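You operate a simulated robot arm through the tools that you are given. There is no shell and no other tool. Be economical: measure what you need, move in short steps, check, and stop when the job is done.

You run a simulated two-armed robot. Do the job below in one go: nothing can be reset, and whatever is moved stays where it is left.

## Task
Wet the felt, damp bundle No 3 on it and rack it READY.
Fine: load the flat brush at the water tin, wet the whole felt pad first, put the brush back; lift the bundle once its lower edge is dark. Set down upright: flat brush. A coat counts when it lies all over at full strength: go over it till it gets no stronger.

The check looks at the end state, three seconds after you hand in, the way a careful person would. Anything else that was tipped, shoved, dropped, spilled or broken makes it a failure.

## Robot
Two 7-joint arms with two-finger parallel grippers on one trunk, on a base that drives. Base frame: it is fixed to the floor where the robot stands at the start and does not move with it; the origin is under the middle of the robot, x ahead of it, y to its left, z up; the surface under the hand at the start is at about z = 800. Readings come in mm, degrees, newtons and seconds.
The left shoulder is at the start at [60, 144, 926], the right one opposite. With the tool pointing down near the work surface each hand reaches from about 320 to 740 mm from the robot's upright axis, wherever it stands, measured 20 degrees to its own side. Places, roughly: banded bundle [500, 1500, 750]; felt pad [500, 200, 800]; flexing knob [500, 600, 900]; gauge lever [600, 2100, 900]; gauge zero button [400, 2000, 800]; humidity knob [400, -500, 900]; jogging knob [400, 900, 900]; ready slot of the blue rack [500, 500, 800]; run knob [600, -500, 900]; top of the felt pad [500, 200, 800]; water tin [600, 100, 800]. Payload 1.57 kg a hand.
Tool frame (each hand has its own): the origin (TCP) lies between the finger pads and is the grasp point; the fingertips stand 30 mm ahead of it; z points along the fingers, y is the line along which they close. The gripper opens to 110 mm. The fingers are 24 mm wide and 12 mm thick; the gripper's body (48 by 112 mm) begins 78 mm behind the TCP.
Orientation is that of the tool frame in the base frame, as a unit quaternion [x, y, z, w]. With the fingers straight down and closing along the base's y, the tool's x points along the base's -x, its y along +y and its z along -z.

## Interface
- The arms move only by the tool play_rows. It takes "left_moves", "right_moves" or both (then of equal length, played together; a hand with none holds still); each is a list of rows, each a list of 3 entries, a list of its own where there are three numbers: the shift along the base's x, y, z in units of 25 mm (1.0 is 25 mm), then the turn, a rotation vector about the base's x, y, z in units of 6 degrees (1.0 is 6 degrees), then the finger opening in mm, from 0 to 110. In form: [[[dx, dy, dz], [rx, ry, rz], jaw], ...]. A call has 1 to 10 rows; each row shifts and turns the commanded pose from where the row before left it. A call with a number of a shift or a turn outside -1 to 1 is refused whole. Rows are played at 5 a second. More than 50 mm and 8.6 degrees between two rows, or a gripper value outside its range, and nothing of the call is played. Where a pose cannot be reached the arm comes as near as it can. A force on the tool above 40 N (or 10 N above the force at the start of the call, whichever is more), or a blocked arm, ends the call early, and 0.2 s more pass. Each finger travels about 45 mm/s and halts on what it meets, pressing with about 43 N; the grip force reading is that of the motor and also rises with nothing between the fingers. The clock runs only during rows and for 0.2 s after the last one: add rows that do not move to give the fingers time. The reply holds the time, the measured pose of the TCP, the force on the tool along the base axes, the opening and the grip force, in the units named above and with some noise, with the torque about the TCP (base axes, N m) and any sound that the robot's microphone picked up, and new pictures: "pictures" is both (left out), scene, wrist or none (wrist: the cameras of the hands that moved).
- Cameras (640 x 400 px; columns grow to the right, rows downward): "scene" is now at [43.8, 13.5, 1531.4]; the picture's right is [0.20, -0.98, 0.00], its down [-0.78, -0.16, -0.61] and it looks along [0.59, 0.12, -0.80] (base axes); focal length 296 px, centre (320, 200). "left" rides on the left gripper at [70, -16, -141] in its tool frame; the picture's right is [0.23, 0.97, 0.00], its down [-0.86, 0.20, -0.48] and it looks along [-0.47, 0.11, 0.88] (tool axes); focal length 222 px, centre (320, 200). "right" rides on the right gripper at [70, 16, -141] in its tool frame; the picture's right is [-0.23, 0.97, 0.00], its down [-0.86, -0.20, -0.48] and it looks along [-0.47, -0.11, 0.88] (tool axes); focal length 222 px, centre (320, 200).
- raise_lower(by): slides the trunk up (or, below 0, down) by that many mm; the arms and the scene camera ride with it, the base frame stays. It gives what a move gives, with no picture.
- steer(legs): drives the robot by 1 to 6 legs, each [ahead, left, turn to the left] in mm, mm and degrees, along the robot's own axes; the way and the turn of a leg run together, so that a leg with both is an arc; at most 1500 mm and 180 degrees a leg. The arms and the cameras ride along, it lands a little off, and it stops where it bumps. It gives what a move gives, and a new picture of the scene camera.
- head_to(pan, tilt): turns the head with the scene camera to pan (to the left, within 86 degrees either way) and tilt (down, from -29 to 69), counted from straight ahead of the robot. It gives what a move gives, and a new picture of the scene camera.
- probe_pixels(camera, pixels): for up to 12 pixels [column, row] of the newest picture of that camera ("zoom" is the newest enlarged one), the place [x, y, z] in the base frame of the surface seen there, good to about 3 mm. The clock stands still meanwhile.
- zoom(camera, box): a new picture of the part [left, top, right, bottom] of that camera's present view, enlarged. The clock stands still meanwhile.
- close_job(): hands the job in; it is judged then, once.

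Work in short steps. Measure before you move; look again where a grasp or a placing could have gone wrong, and mend it. You have 80 turns and 260 pictures in all, those below and enlarged ones among them. Open the grippers and draw the arms clear of the work before you hand the job in, unless the task says otherwise.

The tools are called as name(argument=value, ...) on one line, values as JSON. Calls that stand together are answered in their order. play_rows: Moves the arms, as the interface text tells. Its arguments: {"type":"object","properties":{"left_moves":{"type":"array","items":{"type":"array"}},"right_moves":{"type":"array","items":{"type":"array"}},"pictures":{"type":"string","enum":["both","scene","wrist","none"]}},"required":[]} The other tools are called the same way: raise_lower (by) slides the trunk up or down; steer (legs) drives the base; head_to (pan, tilt) turns the head that bears the scene camera; probe_pixels (camera, pixels) gives the place of the surface under pixels of a picture; zoom (camera, box) takes an enlarged picture of a part of a camera's view; close_job () hands the job in.

At the start:

```text
clock: 0.0
left_ee_pos: [361.1, 353.8, 1000.1]
left_tool_rot: [0.0, 1.0, 0.0, 0.0]
left_wrist_force: [0.4, 0.1, 0.5]
left_moment: [0.01, 0.02, 0.01]
left_width: 110.0
left_finger_force: 0.0
right_ee_pos: [389.1, -12.2, 1000.0]
right_tool_rot: [-0.001, 1.0, -0.001, -0.001]
right_wrist_force: [0.4, 0.6, -0.2]
right_moment: [-0.02, -0.02, 0.01]
right_width: 110.1
right_finger_force: 0.0
trunk travel left (down, up): [-525.0, 65.0]
robot x, y, heading: [1.4, 0.5, 0.3]
head pan, tilt: [11.8, 52.7]
```

scene: 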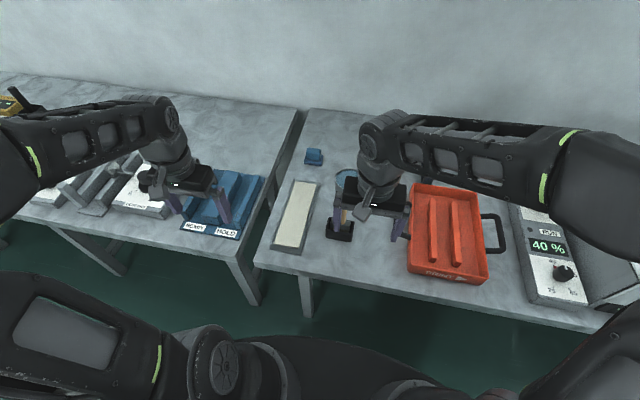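
right: 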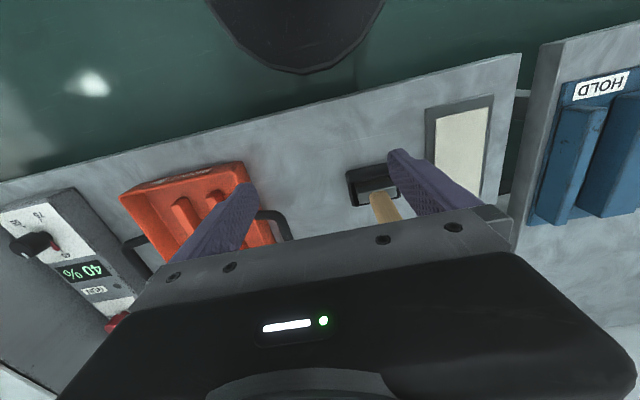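
left: 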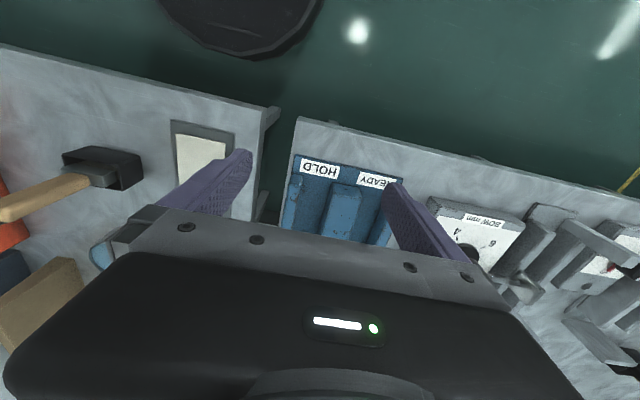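

The scene shows the felt pad at about (296,215), a brush in a black holder near (340,225) and a tin near (345,185), partly hidden by the right arm. I zoom in on these and on the left camera's view.

zoom(camera="scene", box=[240, 120, 440, 280])

zoom(camera="left", box=[0, 100, 300, 340])

head_to(pan=70, tilt=35)

```text
2.50 times, centred on (340, 200) of scene
```

zoom: 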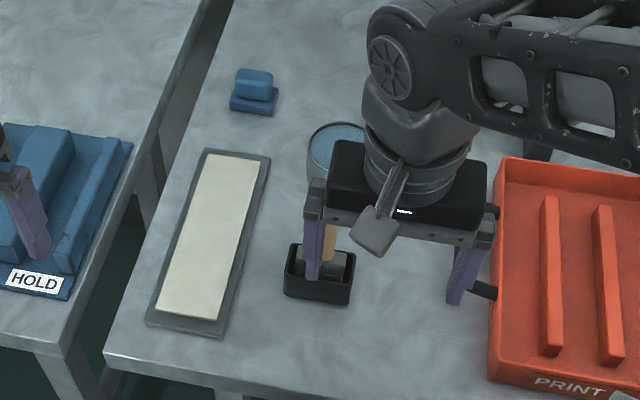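

```text
1.67 times, centred on (150, 220) of left
```

zoom: 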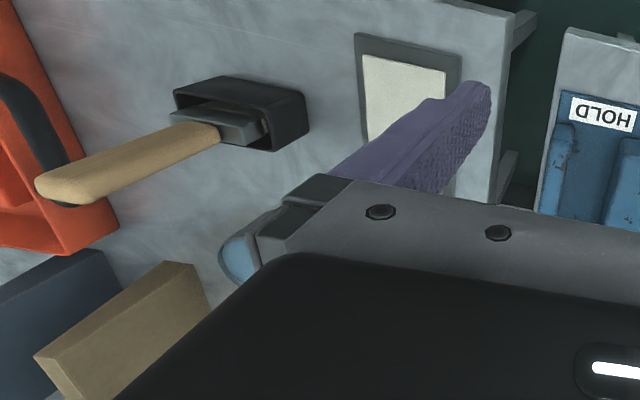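

```text
clock: 1.3
left_ee_pos: [360.5, 354.3, 1000.4]
left_tool_rot: [0.0, 1.0, 0.0, 0.0]
left_wrist_force: [-0.4, 0.0, -0.2]
left_moment: [-0.01, -0.02, 0.01]
left_width: 110.1
left_finger_force: 0.1
right_ee_pos: [388.5, -13.5, 999.1]
right_tool_rot: [0.0, 1.0, 0.0, 0.0]
right_wrist_force: [-0.3, 1.1, -0.1]
right_moment: [0.02, -0.03, 0.02]
right_width: 110.1
right_finger_force: 0.1
trunk travel left (down, up): [-525.0, 65.0]
robot x, y, heading: [0.2, -0.9, -0.1]
head pan, tilt: [70.0, 35.0]
```

scene: 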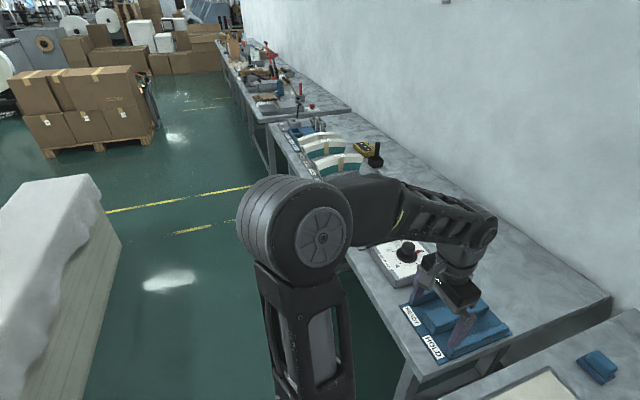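

The brush stands handle-up in its black holder. I draw the right hand back and aside to see the bench, and aim the head back there.

play_rows(right_moves=[[[0, -1, 1], [0, 0, 0], 110], [[0, -1, 1], [0, 0, 0], 110], [[0, -1, 1], [0, 0, 0], 110], [[0, -1, 1], [0, 0, 0], 110], [[0, -1, 0], [0, 0, 0], 110], [[0, -1, 0], [0, 0, 0], 110], [[0, -1, 0], [0, 0, 0], 110], [[0, -1, 0], [0, 0, 0], 110]], pictures="none")

head_to(pan=12, tilt=53)

zoom(camera="scene", box=[240, 120, 440, 280])

```text
clock: 3.1
left_ee_pos: [361.4, 352.8, 1000.6]
left_tool_rot: [0.0, 1.0, 0.0, 0.001]
left_wrist_force: [-0.7, -0.6, 1.1]
left_moment: [-0.02, 0.01, 0.02]
left_width: 110.1
left_finger_force: 0.0
right_ee_pos: [391.5, -212.9, 1100.7]
right_tool_rot: [-0.002, 1.0, 0.0, 0.0]
right_wrist_force: [0.3, 0.4, 0.4]
right_moment: [-0.01, -0.01, 0.02]
right_width: 110.1
right_finger_force: 0.1
trunk travel left (down, up): [-525.0, 65.0]
robot x, y, heading: [4.2, -1.2, -0.0]
head pan, tilt: [70.0, 35.0]
```

```text
clock: 4.3
left_ee_pos: [362.3, 352.2, 999.3]
left_tool_rot: [0.0, 1.0, -0.001, 0.0]
left_wrist_force: [-0.1, 0.3, 0.3]
left_moment: [0.05, 0.02, 0.03]
left_width: 109.7
left_finger_force: 0.1
right_ee_pos: [390.0, -212.5, 1099.6]
right_tool_rot: [0.001, 1.0, 0.0, 0.0]
right_wrist_force: [0.0, 0.3, -0.1]
right_moment: [-0.01, 0.01, -0.04]
right_width: 110.1
right_finger_force: 0.1
trunk travel left (down, up): [-525.0, 65.0]
robot x, y, heading: [2.2, -1.1, -0.0]
head pan, tilt: [12.0, 53.0]
```

scene: 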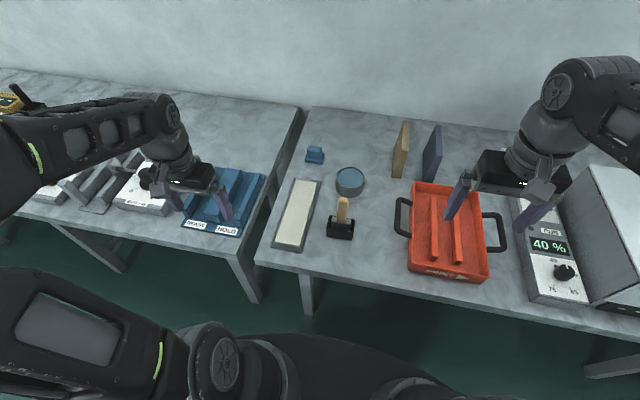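

```text
2.50 times, centred on (340, 200) of scene
```

zoom: 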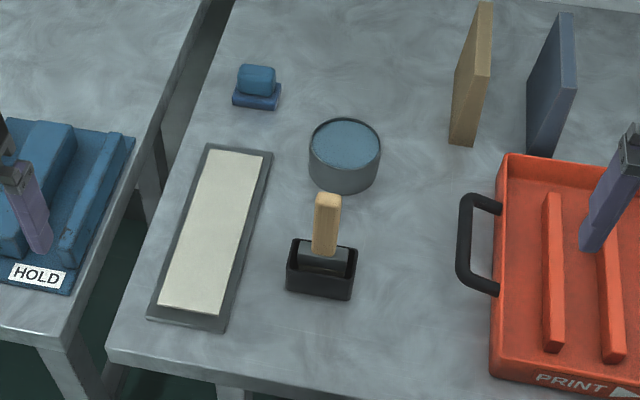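

Now the brush (zoom (327,200) top), holder, tin rim and felt corners are all visible; I measure them.

probe_pixels(camera="zoom", pixels=[[328, 197], [326, 240], [322, 257], [290, 246], [355, 250], [350, 299], [289, 288], [208, 152], [266, 158], [219, 316], [160, 306], [400, 250]])

probe_pixels(camera="zoom", pixels=[[345, 145], [345, 120], [311, 150], [379, 152], [345, 182], [212, 230], [300, 242], [300, 262], [225, 326], [345, 190], [315, 225], [340, 225]])

```text
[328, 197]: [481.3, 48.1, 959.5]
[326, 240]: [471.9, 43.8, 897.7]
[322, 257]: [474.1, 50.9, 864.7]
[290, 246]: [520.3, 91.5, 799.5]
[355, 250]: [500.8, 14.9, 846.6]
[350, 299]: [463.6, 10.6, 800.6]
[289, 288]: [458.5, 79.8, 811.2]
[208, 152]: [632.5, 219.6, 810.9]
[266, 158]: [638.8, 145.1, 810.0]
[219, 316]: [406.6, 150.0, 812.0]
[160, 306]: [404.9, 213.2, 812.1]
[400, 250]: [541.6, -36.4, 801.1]
```

```text
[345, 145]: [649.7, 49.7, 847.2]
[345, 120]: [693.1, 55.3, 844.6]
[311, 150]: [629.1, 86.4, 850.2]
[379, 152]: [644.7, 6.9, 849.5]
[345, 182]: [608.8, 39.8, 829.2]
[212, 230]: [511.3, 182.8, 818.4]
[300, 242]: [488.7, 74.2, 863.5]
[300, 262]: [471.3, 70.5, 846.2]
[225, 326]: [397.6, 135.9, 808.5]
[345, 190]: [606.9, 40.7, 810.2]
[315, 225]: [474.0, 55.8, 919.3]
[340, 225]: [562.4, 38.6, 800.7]
```

Handle is at about (481,49), top about z 960; felt top z about 818 spans x 405–637, y 150–217; tin centre about (650,47), rim z 850. I bring the left hand above the brush.

play_rows(left_moves=[[[0.4, -0.5, 1], [0, 0, 0], 110], [[0.4, -1, 1], [0, 0, 0], 110], [[0.4, -1, 1], [0, 0, 0], 90], [[0.4, -1, 0.2], [0, 0, 0], 80], [[0.4, -1, 0], [0, 0, 0], 70], [[0.4, -1, 0], [0, 0, 0], 70], [[0.4, -1, 0], [0, 0, 0], 70], [[0.4, -1, 0], [0, 0, 0], 70], [[0.4, -1, 0], [0, 0, 0], 70], [[0.4, -1, 0], [0, 0, 0], 70]], pictures="none")

play_rows(left_moves=[[[0.4, -1, 0], [0, 0, 0], 70], [[0.4, -1, 0], [0, 0, 0], 70], [[0, -0.65, 0], [0, 0, 0], 70], [[0, 0, 0], [0, 0, 0], 70]])

```text
clock: 6.5
left_ee_pos: [462.4, 114.3, 1080.3]
left_tool_rot: [0.001, 1.0, 0.0, 0.0]
left_wrist_force: [0.0, 0.2, 0.3]
left_moment: [0.03, 0.04, 0.02]
left_width: 69.7
left_finger_force: 0.1
right_ee_pos: [392.3, -212.7, 1098.5]
right_tool_rot: [0.0, 1.0, 0.0, 0.001]
right_wrist_force: [0.3, -0.1, -0.1]
right_moment: [0.02, 0.0, 0.01]
right_width: 109.6
right_finger_force: 0.0
trunk travel left (down, up): [-525.0, 65.0]
robot x, y, heading: [-3.7, 0.9, -0.1]
head pan, tilt: [12.0, 53.0]
```

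```text
clock: 7.5
left_ee_pos: [483.5, 48.8, 1080.6]
left_tool_rot: [0.0, 1.0, -0.001, 0.0]
left_wrist_force: [-1.1, 0.1, 0.3]
left_moment: [0.03, 0.02, 0.01]
left_width: 70.0
left_finger_force: 0.1
right_ee_pos: [390.8, -212.4, 1099.3]
right_tool_rot: [0.001, 1.0, 0.0, 0.0]
right_wrist_force: [0.0, 0.1, 0.3]
right_moment: [0.01, 0.02, 0.04]
right_width: 109.7
right_finger_force: 0.0
trunk travel left (down, up): [-525.0, 65.0]
robot x, y, heading: [-2.1, 2.4, 0.1]
head pan, tilt: [12.0, 53.0]
```

scene: 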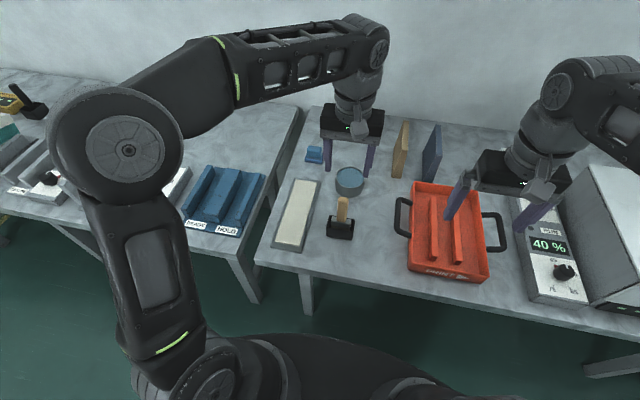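
left: 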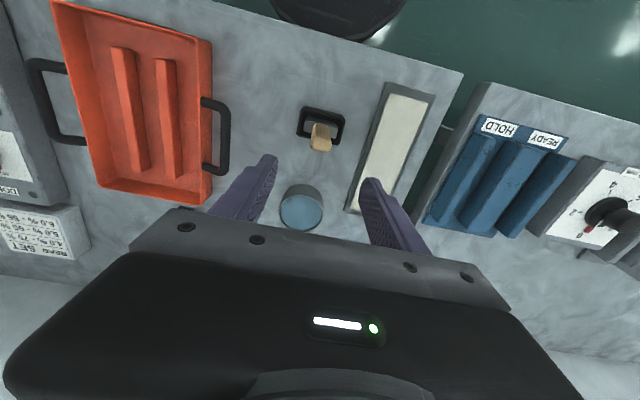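

The wrist view shows the brush handle at (320,138), dark holder (322,125). I enlarge and measure it.

zoom(camera="left", box=[270, 90, 370, 160])

probe_pixels(camera="left", pixels=[[320, 145], [310, 146], [330, 147], [321, 135], [302, 108], [341, 112], [338, 136], [302, 131], [301, 205], [301, 190], [281, 208], [322, 208]])

```text
5.71 times, centred on (320, 125) of left
```

zoom: 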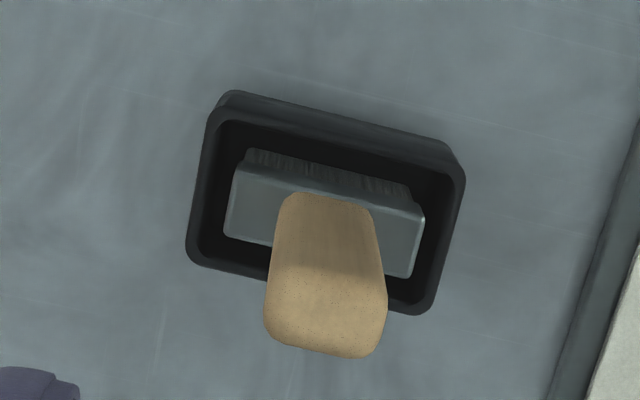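

```text
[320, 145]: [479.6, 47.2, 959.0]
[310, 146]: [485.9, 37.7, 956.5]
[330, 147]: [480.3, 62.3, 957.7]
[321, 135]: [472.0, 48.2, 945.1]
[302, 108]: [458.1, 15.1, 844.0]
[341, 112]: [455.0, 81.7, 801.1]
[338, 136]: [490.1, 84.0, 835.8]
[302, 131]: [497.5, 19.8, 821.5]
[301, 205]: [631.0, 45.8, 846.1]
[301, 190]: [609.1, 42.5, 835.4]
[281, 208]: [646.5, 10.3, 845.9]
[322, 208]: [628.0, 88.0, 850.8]
```

Handle is centred near (481,49), wide along y, aligned with the base axes. I descend to z≈915 with jaw at 60, then close.

play_rows(left_moves=[[[0, 0, -1], [0, 0, 0], 65], [[0, 0, -1], [0, 0, 0], 65], [[0, 0, -1], [0, 0, 0], 65], [[0, 0, -1], [0, 0, 0], 65], [[0, 0, -1], [0, 0, 0], 65], [[0, 0, -1], [0, 0, 0], 65], [[0, 0, -0.6], [0, 0, 0], 65], [[0, 0, 0], [0, 0, 0], 65]])

```text
clock: 9.3
left_ee_pos: [481.4, 50.0, 914.9]
left_tool_rot: [0.0, 1.0, 0.0, 0.001]
left_wrist_force: [-0.8, 0.6, 0.3]
left_moment: [-0.01, 0.03, 0.02]
left_width: 65.1
left_finger_force: 0.0
right_ee_pos: [390.4, -212.8, 1100.2]
right_tool_rot: [0.0, 1.0, 0.0, -0.001]
right_wrist_force: [-0.2, -0.1, 1.0]
right_moment: [0.0, 0.0, -0.04]
right_width: 109.8
right_finger_force: 0.1
trunk travel left (down, up): [-525.0, 65.0]
robot x, y, heading: [1.9, -0.1, -0.1]
head pan, tilt: [12.0, 53.0]
```

scene: 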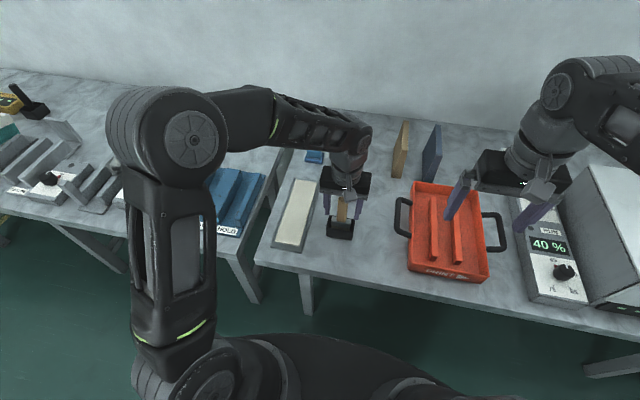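
left: 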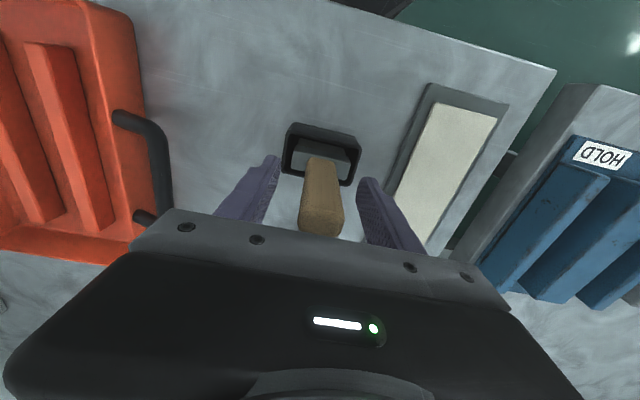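

The handle sits midway between the fingers; close, then lift 100 mm watching it.

play_rows(left_moves=[[[0, 0, 0], [0, 0, 0], 40], [[0, 0, 0], [0, 0, 0], 20], [[0, 0, 0], [0, 0, 0], 10], [[0, 0, 0], [0, 0, 0], 5], [[0, 0, 0], [0, 0, 0], 5]], pictures="none")

play_rows(left_moves=[[[0, 0, 0.5], [0, 0, 0], 5], [[0, 0, 1], [0, 0, 0], 5], [[0, 0, 1], [0, 0, 0], 5], [[0, 0, 1], [0, 0, 0], 5], [[0, 0, 0.5], [0, 0, 0], 5], [[0, 0, 0], [0, 0, 0], 5]])

```text
clock: 10.6
left_ee_pos: [482.0, 49.3, 914.5]
left_tool_rot: [0.0, 1.0, 0.0, -0.001]
left_wrist_force: [-0.9, 0.2, -0.7]
left_moment: [0.0, 0.02, -0.03]
left_width: 25.6
left_finger_force: 36.3
right_ee_pos: [391.3, -212.8, 1099.5]
right_tool_rot: [0.0, 1.0, -0.001, 0.0]
right_wrist_force: [0.0, 0.4, 0.5]
right_moment: [0.02, 0.06, 0.01]
right_width: 109.7
right_finger_force: 0.0
trunk travel left (down, up): [-525.0, 65.0]
robot x, y, heading: [-0.9, 1.8, 0.2]
head pan, tilt: [12.0, 53.0]
```

```text
clock: 11.9
left_ee_pos: [481.2, 49.4, 1015.5]
left_tool_rot: [0.0, 1.0, 0.001, 0.0]
left_wrist_force: [-0.5, -0.4, -1.0]
left_moment: [0.01, -0.01, 0.04]
left_width: 25.6
left_finger_force: 36.8
right_ee_pos: [390.6, -213.8, 1099.8]
right_tool_rot: [0.0, 1.0, -0.001, 0.0]
right_wrist_force: [-0.4, 0.5, 1.1]
right_moment: [-0.01, -0.02, 0.01]
right_width: 109.8
right_finger_force: 0.1
trunk travel left (down, up): [-525.0, 65.0]
robot x, y, heading: [0.7, 0.1, -0.2]
head pan, tilt: [12.0, 53.0]
```

scene: 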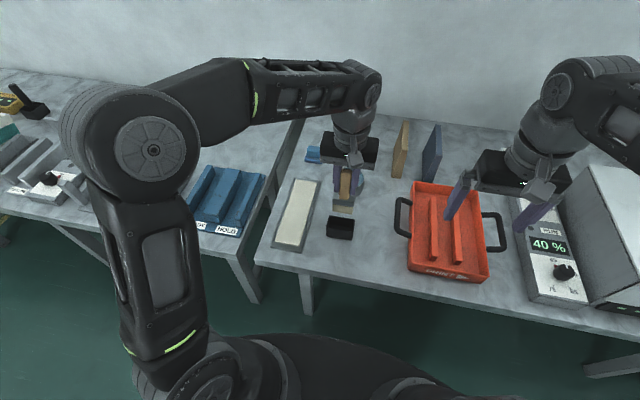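
left: 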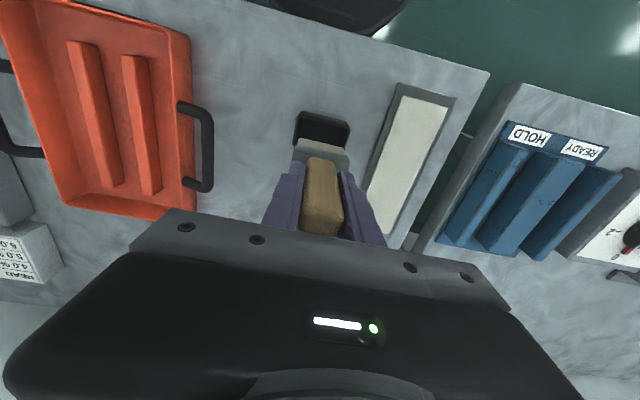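

The brush came up cleanly. I enlarge the scene to find the bristle tip, and measure.

zoom(camera="scene", box=[300, 150, 400, 250])

```text
4.00 times, centred on (350, 200) of scene
```

zoom: 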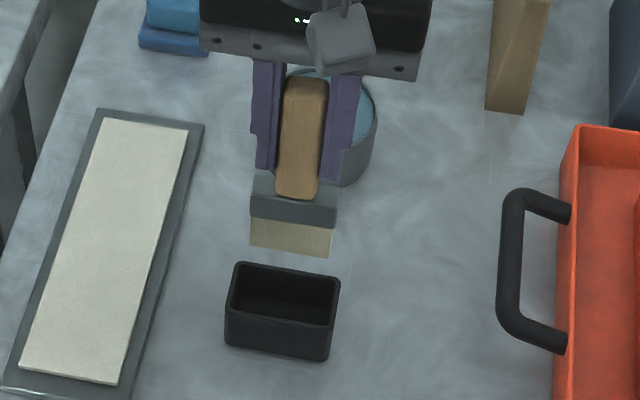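

probe_pixels(camera="zoom", pixels=[[252, 240], [290, 248], [328, 252], [290, 235], [254, 205], [334, 218], [290, 222], [300, 190], [65, 367], [110, 376], [186, 135], [108, 125]])

```text
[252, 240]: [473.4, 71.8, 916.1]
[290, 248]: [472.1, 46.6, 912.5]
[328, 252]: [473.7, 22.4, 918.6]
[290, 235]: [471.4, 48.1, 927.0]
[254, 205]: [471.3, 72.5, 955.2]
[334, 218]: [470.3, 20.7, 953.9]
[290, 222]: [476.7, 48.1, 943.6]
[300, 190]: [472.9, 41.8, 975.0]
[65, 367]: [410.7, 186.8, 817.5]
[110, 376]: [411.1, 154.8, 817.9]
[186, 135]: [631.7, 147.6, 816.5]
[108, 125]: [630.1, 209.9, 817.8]
```

The tip lies about 107 mm below the TCP; the bristles are 50 mm wide along y. The tin centre is (650,47), rim at 850. I go over it and dip to tip z≈828.

play_rows(left_moves=[[[1, 0, 0], [0, 0, 0], 5], [[1, 0, 0], [0, 0, 0], 5], [[1, 0, 0], [0, 0, 0], 5], [[1, 0, 0], [0, 0, 0], 5], [[1, 0, 0], [0, 0, 0], 5], [[1, 0, 0], [0, 0, 0], 5], [[0.75, -0.1, 0], [0, 0, 0], 5], [[0, 0, 0], [0, 0, 0], 5]])

```text
clock: 13.8
left_ee_pos: [614.8, 49.6, 1015.2]
left_tool_rot: [0.0, 1.0, 0.001, 0.0]
left_wrist_force: [1.0, -0.1, -1.1]
left_moment: [0.02, -0.01, 0.02]
left_width: 25.3
left_finger_force: 36.8
left hand out of reach, approached as far as the arm can: row 6, 7
right_ee_pos: [391.2, -211.6, 1098.7]
right_tool_rot: [0.0, 1.0, -0.001, 0.0]
right_wrist_force: [0.7, 0.3, -0.5]
right_moment: [-0.03, -0.01, -0.01]
right_width: 110.0
right_finger_force: 0.0
trunk travel left (down, up): [-525.0, 65.0]
robot x, y, heading: [1.4, 1.0, -0.1]
head pan, tilt: [12.0, 53.0]
```

scene: 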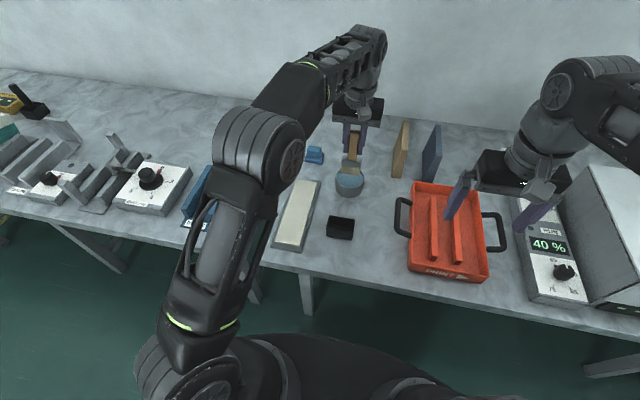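
left: 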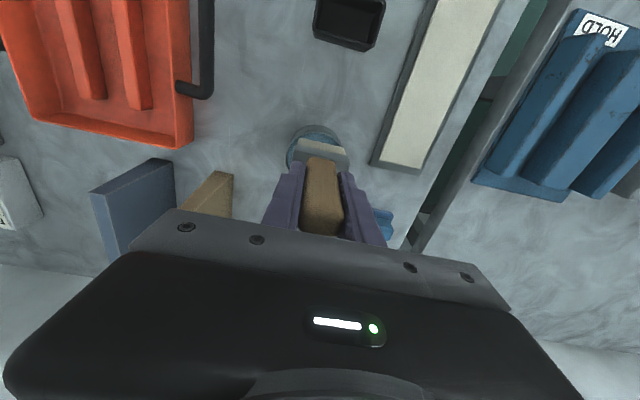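

The arm falls short at x 615 because the wrist is high. Raising the trunk gives more reach, so I do that before going on.

raise_lower(by=60)

play_rows(left_moves=[[[0, 0, -0.6], [0, 0, 0], 5], [[0, 0, -1], [0, 0, 0], 5], [[0, 0, -0.8], [0, 0, 0], 5], [[0, 0, 0], [0, 0, 0], 5]], pictures="none")

```text
clock: 14.8
left_ee_pos: [615.5, 49.1, 1075.5]
left_tool_rot: [0.0, 1.0, 0.0, 0.002]
left_wrist_force: [0.0, 0.3, -0.7]
left_moment: [0.04, -0.02, 0.02]
left_width: 25.5
left_finger_force: 37.2
right_ee_pos: [392.1, -212.1, 1160.3]
right_tool_rot: [0.0, 1.0, 0.0, 0.0]
right_wrist_force: [0.7, 0.1, 0.5]
right_moment: [-0.01, 0.0, 0.03]
right_width: 109.9
right_finger_force: 0.1
trunk travel left (down, up): [-585.0, 5.0]
robot x, y, heading: [-0.7, -2.1, 0.1]
head pan, tilt: [12.0, 53.0]
```

```text
clock: 15.8
left_ee_pos: [615.3, 48.9, 1014.7]
left_tool_rot: [-0.001, 1.0, -0.001, 0.001]
left_wrist_force: [-0.5, -0.4, -0.8]
left_moment: [-0.05, -0.02, 0.02]
left_width: 25.8
left_finger_force: 36.7
right_ee_pos: [391.1, -212.5, 1158.9]
right_tool_rot: [-0.001, 1.0, 0.0, 0.001]
right_wrist_force: [-0.2, -0.4, 0.5]
right_moment: [0.0, 0.0, -0.02]
right_width: 110.1
right_finger_force: 0.0
trunk travel left (down, up): [-585.0, 5.0]
robot x, y, heading: [1.8, -1.8, -0.3]
head pan, tilt: [12.0, 53.0]
```

Commands start from the reached pose (615,49,1015). I lower to 985 while moving forward to x 650.

play_rows(left_moves=[[[0, 0, -1], [0, 0, 0], 5], [[0.5, 0, -0.2], [0, 0, 0], 5], [[0.5, -0.1, 0], [0, 0, 0], 5], [[0.4, 0, 0], [0, 0, 0], 5], [[0, 0, 0], [0, 0, 0], 5]])

zoom(camera="scene", box=[300, 130, 400, 230])

```text
clock: 16.9
left_ee_pos: [649.7, 46.1, 986.3]
left_tool_rot: [0.0, 1.0, 0.0, 0.001]
left_wrist_force: [-0.3, 0.8, -1.0]
left_moment: [0.03, 0.01, 0.01]
left_width: 25.5
left_finger_force: 36.8
right_ee_pos: [392.3, -212.0, 1159.9]
right_tool_rot: [0.0, 1.0, 0.0, 0.0]
right_wrist_force: [0.5, -0.4, 0.3]
right_moment: [0.02, 0.02, -0.02]
right_width: 109.9
right_finger_force: 0.0
trunk travel left (down, up): [-585.0, 5.0]
robot x, y, heading: [1.2, -0.4, 0.1]
head pan, tilt: [12.0, 53.0]
```

scene: 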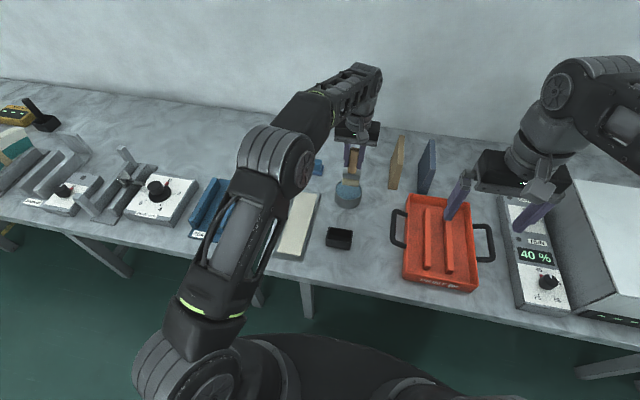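
left: 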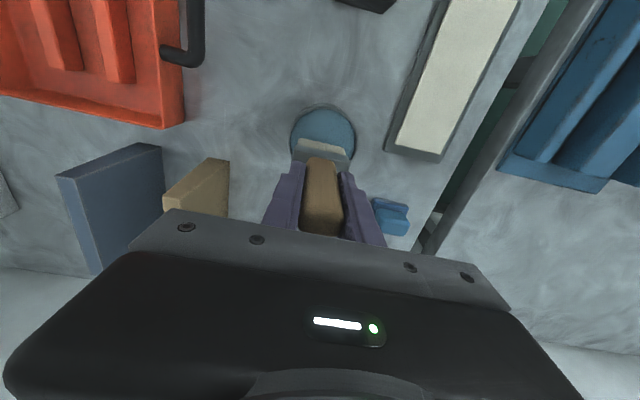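

```text
4.00 times, centred on (350, 180) of scene
```

zoom: 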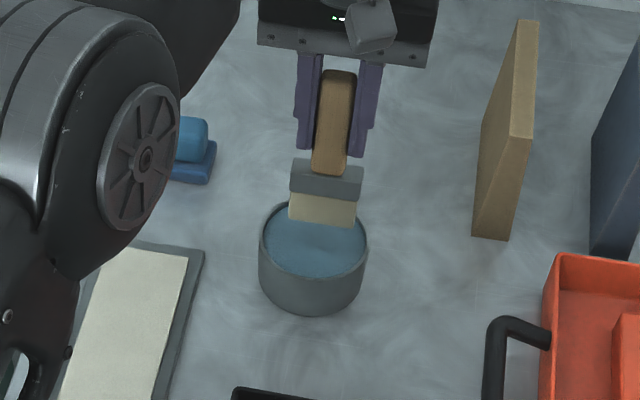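

I check the tin's rim against the brush position before dipping.

probe_pixels(camera="zoom", pixels=[[262, 240], [364, 242], [310, 274], [310, 285], [315, 245], [322, 222], [292, 215], [353, 222]])

```text
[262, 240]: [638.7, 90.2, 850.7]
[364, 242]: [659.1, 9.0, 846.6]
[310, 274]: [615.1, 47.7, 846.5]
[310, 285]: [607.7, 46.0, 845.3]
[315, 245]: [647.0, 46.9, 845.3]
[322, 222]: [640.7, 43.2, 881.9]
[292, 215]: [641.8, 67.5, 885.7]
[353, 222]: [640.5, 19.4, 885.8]
```

Tin centre is (649,49), water at z 845; the brush is centred at (648,43), tip 880. I shift 5 mm in y and dip 55 mm, hold, and lift.

play_rows(left_moves=[[[0, 0.2, -0.5], [0, 0, 0], 5], [[0, 0, -0.6], [0, 0, 0], 5], [[0, 0, -0.6], [0, 0, 0], 5], [[0, 0, -0.5], [0, 0, 0], 5], [[0, 0, 0], [0, 0, 0], 5], [[0, 0, 0], [0, 0, 0], 5], [[0, 0, 0], [0, 0, 0], 5], [[0, 0, 0], [0, 0, 0], 5]], pictures="scene")

zoom(camera="scene", box=[300, 130, 400, 230])

```text
clock: 18.8
left_ee_pos: [649.3, 51.1, 930.0]
left_tool_rot: [0.0, 1.0, 0.0, 0.0]
left_wrist_force: [-2.5, -1.7, 12.1]
left_moment: [-0.08, 0.13, 0.03]
left_width: 25.6
left_finger_force: 37.1
right_ee_pos: [389.9, -212.5, 1159.6]
right_tool_rot: [-0.001, 1.0, 0.0, 0.001]
right_wrist_force: [0.4, 0.1, -0.7]
right_moment: [-0.04, -0.03, -0.02]
right_width: 110.2
right_finger_force: 0.1
trunk travel left (down, up): [-585.0, 5.0]
robot x, y, heading: [0.6, 1.7, -0.1]
head pan, tilt: [12.0, 53.0]
```

scene: 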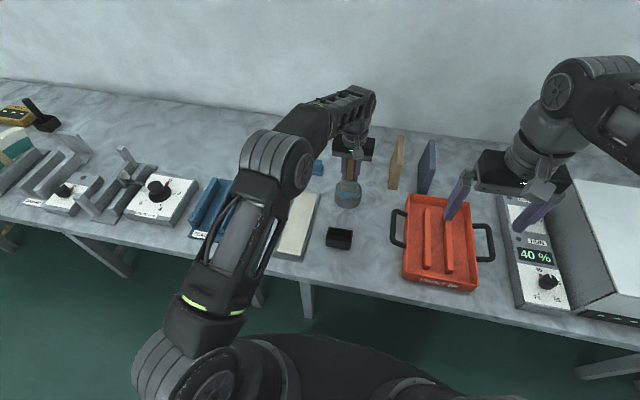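

```text
4.00 times, centred on (350, 180) of scene
```

zoom: 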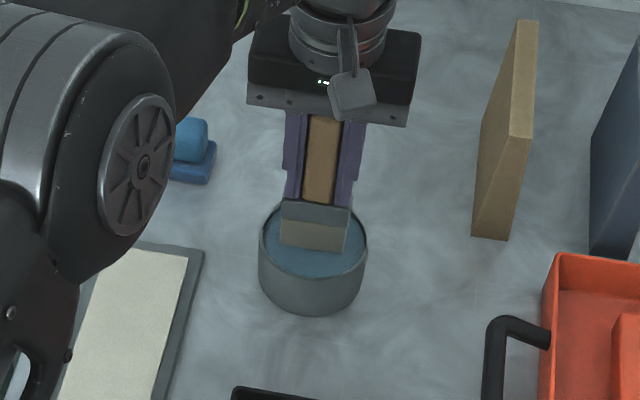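

A 12 N upward force shows the bristles have pressed on something in the tin. I lift out and look at the bristles and the grip.

play_rows(left_moves=[[[0, 0, 0.5], [0, 0, 0], 5], [[0, 0, 0.7], [0, 0, 0], 5], [[0, 0, 0.8], [0, 0, 0], 5], [[0, 0, 0.4], [0, 0, 0], 5], [[0, 0, 0], [0, 0, 0], 5]], pictures="wrist")

zoom(camera="scene", box=[300, 130, 400, 230])

```text
clock: 19.9
left_ee_pos: [650.3, 51.0, 991.2]
left_tool_rot: [0.001, 1.0, 0.0, 0.002]
left_wrist_force: [0.0, -0.5, -0.3]
left_moment: [0.01, -0.04, -0.05]
left_width: 25.2
left_finger_force: 37.7
right_ee_pos: [391.1, -211.7, 1159.2]
right_tool_rot: [0.001, 1.0, -0.001, 0.0]
right_wrist_force: [0.1, 0.3, -0.7]
right_moment: [0.01, 0.01, -0.04]
right_width: 110.0
right_finger_force: 0.0
trunk travel left (down, up): [-585.0, 5.0]
robot x, y, heading: [-2.0, 0.2, -0.1]
head pan, tilt: [12.0, 53.0]
```

left: 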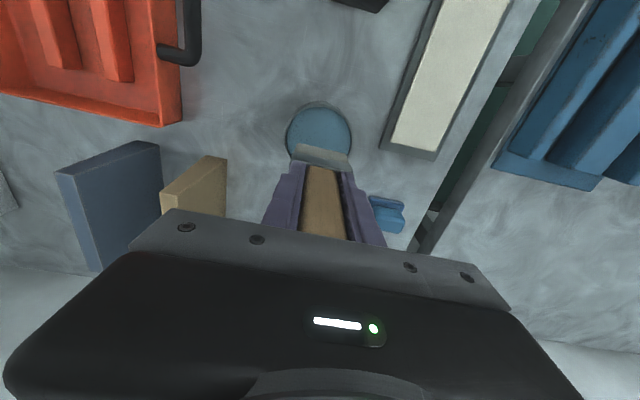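

```text
4.00 times, centred on (350, 180) of scene
```

zoom: 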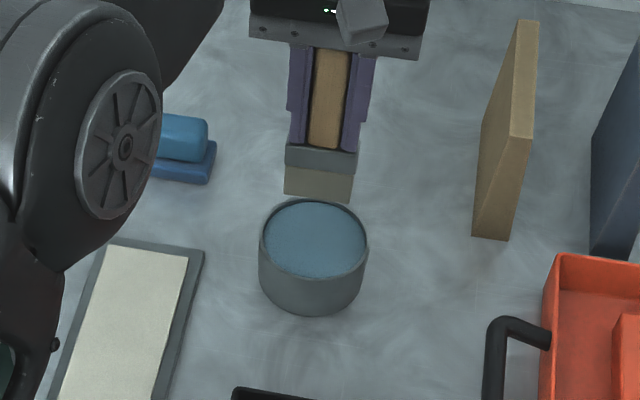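

The bristles are darker (wet), but the brush slid up in the grip (ferrule now near the fingertips). I measure the new tip offset.

probe_pixels(camera="zoom", pixels=[[318, 197], [290, 190], [346, 197], [318, 185], [290, 150], [354, 156], [325, 100]])

```text
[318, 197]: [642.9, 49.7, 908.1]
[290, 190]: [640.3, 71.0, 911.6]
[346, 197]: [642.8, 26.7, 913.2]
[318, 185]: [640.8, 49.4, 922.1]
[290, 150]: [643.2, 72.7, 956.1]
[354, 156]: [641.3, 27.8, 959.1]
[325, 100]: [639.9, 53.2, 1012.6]
```

Tip offset is now 85 mm with the ferrule seated against the fingertips. I carry the wet brush over the far end of the felt (x 630, y 172) and come down to just touch.

play_rows(left_moves=[[[-0.1, 1, 0], [0, 0, 0], 5], [[-0.2, 1, 0], [0, 0, 0], 5], [[-0.2, 1, 0], [0, 0, 0], 5], [[-0.1, 1, 0], [0, 0, 0], 5], [[-0.1, 0.84, -0.4], [0, 0, 0], 5], [[0, 0, -1], [0, 0, 0], 5], [[0, 0, -1], [0, 0, 0], 5], [[0, 0, -0.6], [0, 0, 0], 5], [[0, 0, -0.4], [0, 0, 0], 5], [[0, 0, 0], [0, 0, 0], 5]], pictures="wrist")

zoom(camera="scene", box=[240, 150, 340, 250])

```text
clock: 22.1
left_ee_pos: [632.7, 172.1, 904.3]
left_tool_rot: [0.001, 1.0, 0.0, 0.001]
left_wrist_force: [0.1, 0.6, -1.4]
left_moment: [-0.02, 0.0, -0.01]
left_width: 25.5
left_finger_force: 36.5
right_ee_pos: [391.0, -211.8, 1160.3]
right_tool_rot: [-0.001, 1.0, 0.0, 0.0]
right_wrist_force: [0.0, -0.5, 0.5]
right_moment: [-0.01, -0.01, 0.02]
right_width: 109.9
right_finger_force: 0.1
trunk travel left (down, up): [-585.0, 5.0]
robot x, y, heading: [-3.6, 0.3, 0.1]
head pan, tilt: [12.0, 53.0]
```

left: 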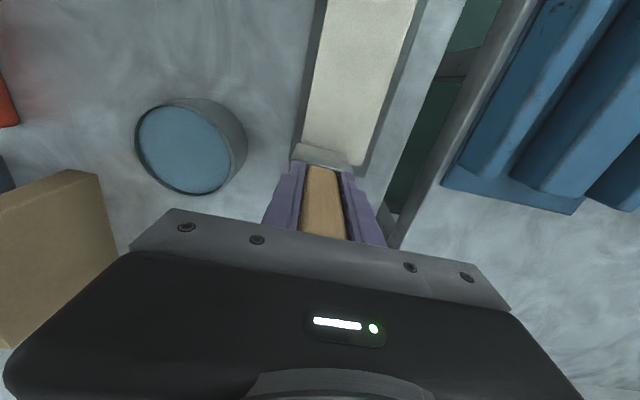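

```text
4.00 times, centred on (290, 200) of scene
```

zoom: 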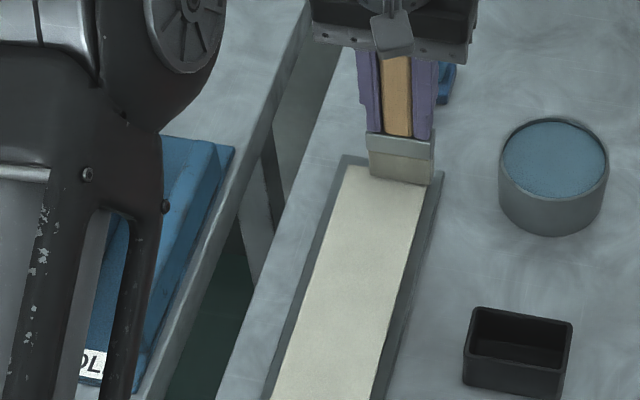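

No contact yet at TCP 904. I lower 5 mm and start a short stroke towards the robot.

play_rows(left_moves=[[[0, 0, -0.1], [0, 0, 0], 5], [[0, 0, -0.1], [0, 0, 0], 5], [[-0.5, 0, 0], [0, 0, 0], 5], [[-0.5, 0, 0], [0, 0, 0], 5], [[-0.5, 0, 0], [0, 0, 0], 5]], pictures="none")

zoom(camera="scene", box=[240, 150, 340, 250])

```text
clock: 23.4
left_ee_pos: [595.8, 171.4, 902.2]
left_tool_rot: [0.0, 1.0, 0.0, 0.003]
left_wrist_force: [5.4, 0.0, 16.8]
left_moment: [0.08, -0.4, -0.03]
left_width: 25.5
left_finger_force: 36.7
right_ee_pos: [390.6, -213.6, 1160.8]
right_tool_rot: [0.001, 1.0, 0.0, -0.001]
right_wrist_force: [0.2, 0.5, 0.3]
right_moment: [0.0, 0.0, 0.02]
right_width: 110.1
right_finger_force: 0.0
trunk travel left (down, up): [-585.0, 5.0]
robot x, y, heading: [3.4, 5.1, 0.1]
head pan, tilt: [12.0, 53.0]
```

```text
4.00 times, centred on (290, 200) of scene
```

zoom: 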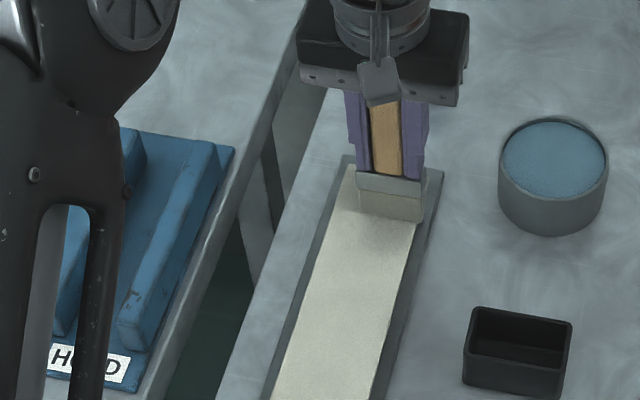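

Contact at about 17 N and the brush holds. I ease up 1 mm and continue the stroke to x≈410.

play_rows(left_moves=[[[-0.74, 0, 0.04], [0, 0, 0], 5], [[-0.74, 0, 0], [0, 0, 0], 5], [[-0.74, 0, 0], [0, 0, 0], 5], [[-0.74, 0, 0], [0, 0, 0], 5], [[-0.74, 0, 0], [0, 0, 0], 5], [[-0.74, 0, 0], [0, 0, 0], 5], [[-0.74, 0, 0], [0, 0, 0], 5], [[-0.74, 0, 0], [0, 0, 0], 5], [[-0.74, 0, 0], [0, 0, 0], 5], [[-0.74, 0, 0], [0, 0, 0], 5]], pictures="wrist")

zoom(camera="scene", box=[240, 150, 340, 270])

```text
clock: 25.6
left_ee_pos: [410.0, 173.2, 901.5]
left_tool_rot: [0.0, 1.0, 0.0, 0.002]
left_wrist_force: [8.2, 0.1, 27.0]
left_moment: [0.05, -0.7, 0.01]
left_width: 25.3
left_finger_force: 37.3
right_ee_pos: [389.3, -212.9, 1159.6]
right_tool_rot: [0.0, 1.0, 0.0, 0.001]
right_wrist_force: [-0.6, -0.2, -0.8]
right_moment: [-0.01, -0.01, -0.01]
right_width: 110.1
right_finger_force: 0.1
trunk travel left (down, up): [-585.0, 5.0]
robot x, y, heading: [-2.3, -5.0, -0.1]
head pan, tilt: [12.0, 53.0]
```

left: 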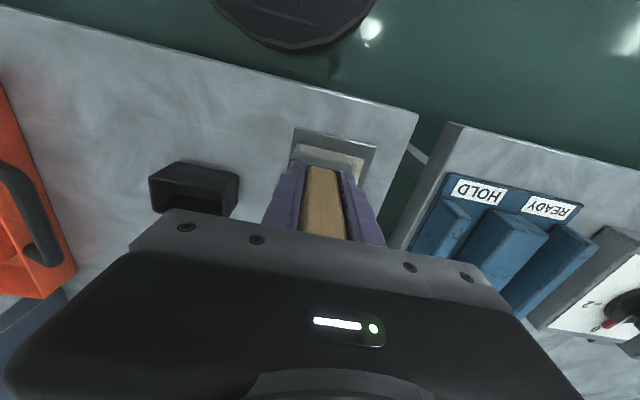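

```text
3.33 times, centred on (290, 210) of scene
```

zoom: 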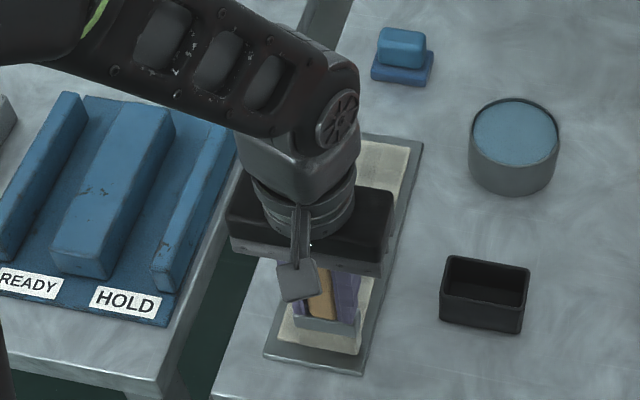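

Force grew to 27 N; felt still shows a little in front of the brush. I ease up 1.5 mm, finish to x 402, then shift to y 193 and stroke back away.

play_rows(left_moves=[[[-0.2, 0, 0.08], [0, 0, 0], 5], [[-0.1, 0, 0], [0, 0, 0], 5], [[0, 0, 0.4], [0, 0, 0], 5], [[0, 0.8, 0], [0, 0, 0], 5], [[0, 0, -0.4], [0, 0, 0], 5], [[0.5, 0, 0], [0, 0, 0], 5], [[0.75, 0, 0], [0, 0, 0], 5], [[0.75, 0, 0], [0, 0, 0], 5], [[0.75, 0, 0], [0, 0, 0], 5], [[0.75, 0, 0], [0, 0, 0], 5]], pictures="wrist")

play_rows(left_moves=[[[0.75, 0, 0], [0, 0, 0], 5], [[0.75, 0, 0], [0, 0, 0], 5], [[0.75, 0, 0], [0, 0, 0], 5], [[0.75, 0, 0], [0, 0, 0], 5], [[0.75, 0, 0], [0, 0, 0], 5], [[0.75, 0, 0], [0, 0, 0], 5], [[0.75, 0, 0], [0, 0, 0], 5], [[0.5, 0, 0], [0, 0, 0], 5], [[0, 0, 0], [0, 0, 0], 5]], pictures="wrist")

zoom(camera="scene", box=[240, 150, 340, 270])

```text
clock: 27.8
left_ee_pos: [491.1, 193.1, 902.8]
left_tool_rot: [0.0, 1.0, 0.0, 0.0]
left_wrist_force: [-0.7, -0.8, -1.1]
left_moment: [0.0, -0.02, -0.01]
left_width: 25.7
left_finger_force: 37.2
right_ee_pos: [391.1, -212.4, 1159.9]
right_tool_rot: [0.0, 1.0, 0.001, 0.0]
right_wrist_force: [-1.0, -0.2, 0.2]
right_moment: [0.04, 0.01, -0.01]
right_width: 110.1
right_finger_force: 0.1
trunk travel left (down, up): [-585.0, 5.0]
robot x, y, heading: [0.5, 0.9, -0.1]
head pan, tilt: [12.0, 53.0]
```

left: 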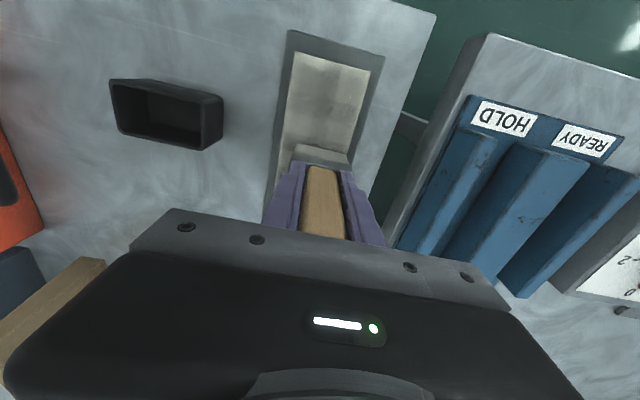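

```text
clock: 29.8
left_ee_pos: [634.3, 193.0, 903.3]
left_tool_rot: [0.001, 1.0, 0.0, 0.0]
left_wrist_force: [-0.4, -0.4, -0.3]
left_moment: [0.04, 0.01, -0.01]
left_width: 25.6
left_finger_force: 36.9
right_ee_pos: [391.5, -212.4, 1159.2]
right_tool_rot: [0.0, 1.0, -0.001, 0.0]
right_wrist_force: [-0.5, 0.0, -0.7]
right_moment: [-0.01, 0.01, -0.02]
right_width: 110.2
right_finger_force: 0.1
trunk travel left (down, up): [-585.0, 5.0]
robot x, y, heading: [-0.2, -0.3, 0.2]
head pan, tilt: [12.0, 53.0]
```

left: 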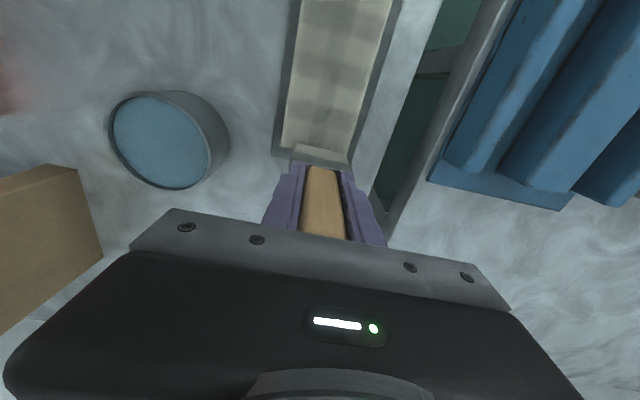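

```text
3.33 times, centred on (290, 210) of scene
```

zoom: 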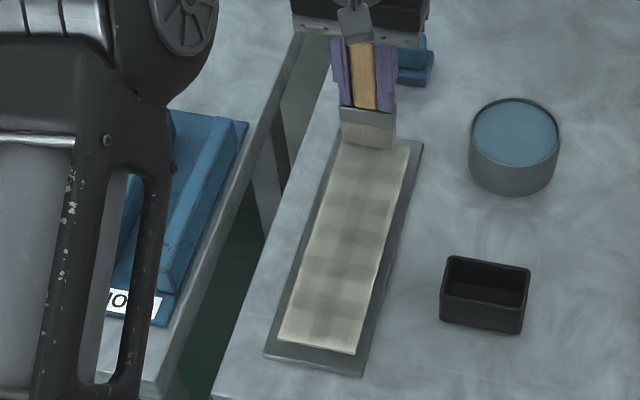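

Felt is darkening but in faint patches, so strokes must be slower with light contact. I lower about 1.5 mm and go back along y 193 in 10 mm rows.

play_rows(left_moves=[[[0, 0, -0.08], [0, 0, 0], 5], [[-0.4, 0, 0], [0, 0, 0], 5], [[-0.4, 0, 0], [0, 0, 0], 5], [[-0.4, 0, 0], [0, 0, 0], 5], [[-0.4, 0, 0], [0, 0, 0], 5], [[-0.4, 0, 0], [0, 0, 0], 5], [[-0.4, 0, 0], [0, 0, 0], 5], [[-0.4, 0, 0], [0, 0, 0], 5], [[-0.4, 0, 0], [0, 0, 0], 5], [[-0.4, 0, 0], [0, 0, 0], 5]], pictures="none")

zoom(camera="scene", box=[240, 150, 340, 270])

```text
clock: 31.9
left_ee_pos: [544.0, 192.3, 902.4]
left_tool_rot: [0.001, 1.0, 0.001, 0.002]
left_wrist_force: [4.9, -0.6, 17.1]
left_moment: [-0.07, -0.36, 0.01]
left_width: 25.5
left_finger_force: 37.6
right_ee_pos: [390.8, -211.8, 1159.7]
right_tool_rot: [0.001, 1.0, 0.0, 0.0]
right_wrist_force: [0.2, -0.1, -0.1]
right_moment: [0.03, 0.03, 0.0]
right_width: 109.7
right_finger_force: 0.0
trunk travel left (down, up): [-585.0, 5.0]
robot x, y, heading: [-1.3, 0.8, 0.0]
head pan, tilt: [12.0, 53.0]
```

```text
3.33 times, centred on (290, 210) of scene
```

zoom: 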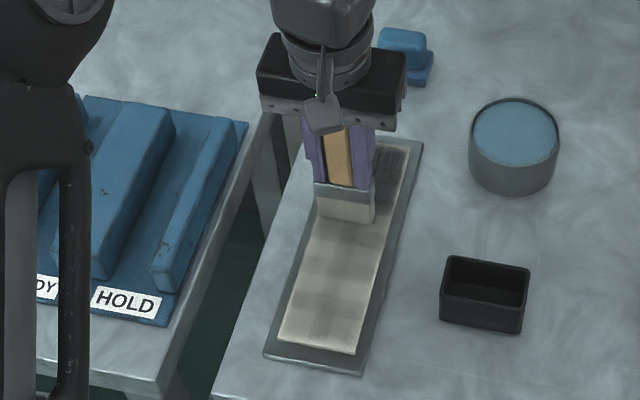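

Behind the brush the felt turns clearly dark now. I continue this slow stroke to the near end.

play_rows(left_moves=[[[-0.4, 0, 0.02], [0, 0, 0], 5], [[-0.4, 0, 0], [0, 0, 0], 5], [[-0.4, 0, 0], [0, 0, 0], 5], [[-0.4, 0, 0], [0, 0, 0], 5], [[-0.4, 0, 0], [0, 0, 0], 5], [[-0.4, 0, 0], [0, 0, 0], 5], [[-0.4, 0, 0], [0, 0, 0], 5]], pictures="none")

play_rows(left_moves=[[[-0.4, 0, 0.02], [0, 0, 0], 5], [[-0.4, 0, 0], [0, 0, 0], 5], [[-0.4, 0, 0], [0, 0, 0], 5], [[-0.4, 0, 0], [0, 0, 0], 5], [[-0.4, 0, 0], [0, 0, 0], 5], [[-0.4, 0, 0], [0, 0, 0], 5], [[-0.3, 0, 0], [0, 0, 0], 5]], pictures="wrist")

zoom(camera="scene", box=[240, 150, 340, 270])

```text
clock: 33.5
left_ee_pos: [473.0, 193.0, 902.0]
left_tool_rot: [-0.001, 1.0, -0.001, 0.001]
left_wrist_force: [4.3, 0.1, 15.2]
left_moment: [-0.07, -0.39, 0.0]
left_width: 25.4
left_finger_force: 37.3
right_ee_pos: [390.7, -213.8, 1159.7]
right_tool_rot: [0.001, 1.0, 0.0, 0.0]
right_wrist_force: [0.8, 0.0, 0.1]
right_moment: [0.03, 0.01, -0.01]
right_width: 110.0
right_finger_force: 0.0
trunk travel left (down, up): [-585.0, 5.0]
robot x, y, heading: [3.3, 2.0, 0.0]
head pan, tilt: [12.0, 53.0]
```

```text
clock: 35.1
left_ee_pos: [404.7, 192.1, 902.4]
left_tool_rot: [0.0, 1.0, 0.0, -0.001]
left_wrist_force: [2.0, 0.4, 5.2]
left_moment: [-0.07, -0.13, 0.02]
left_width: 25.3
left_finger_force: 36.9
right_ee_pos: [391.1, -212.1, 1159.6]
right_tool_rot: [-0.001, 1.0, 0.0, -0.001]
right_wrist_force: [0.5, -0.1, 0.1]
right_moment: [0.02, -0.02, -0.01]
right_width: 110.0
right_finger_force: 0.1
trunk travel left (down, up): [-585.0, 5.0]
robot x, y, heading: [-2.6, 1.6, -0.0]
head pan, tilt: [12.0, 53.0]
```

left: 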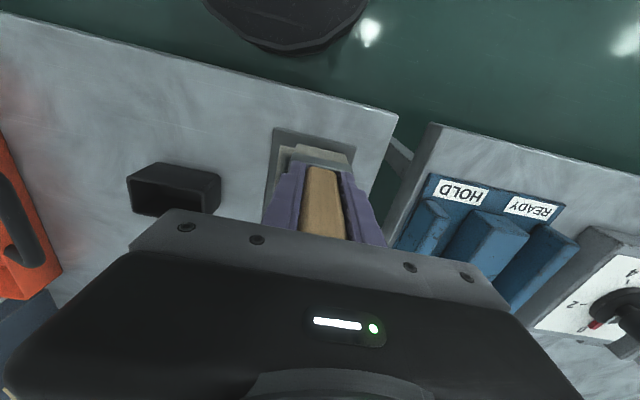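

```text
3.33 times, centred on (290, 210) of scene
```

zoom: 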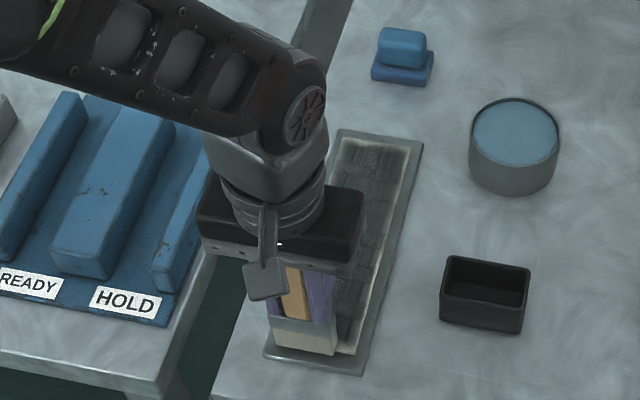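

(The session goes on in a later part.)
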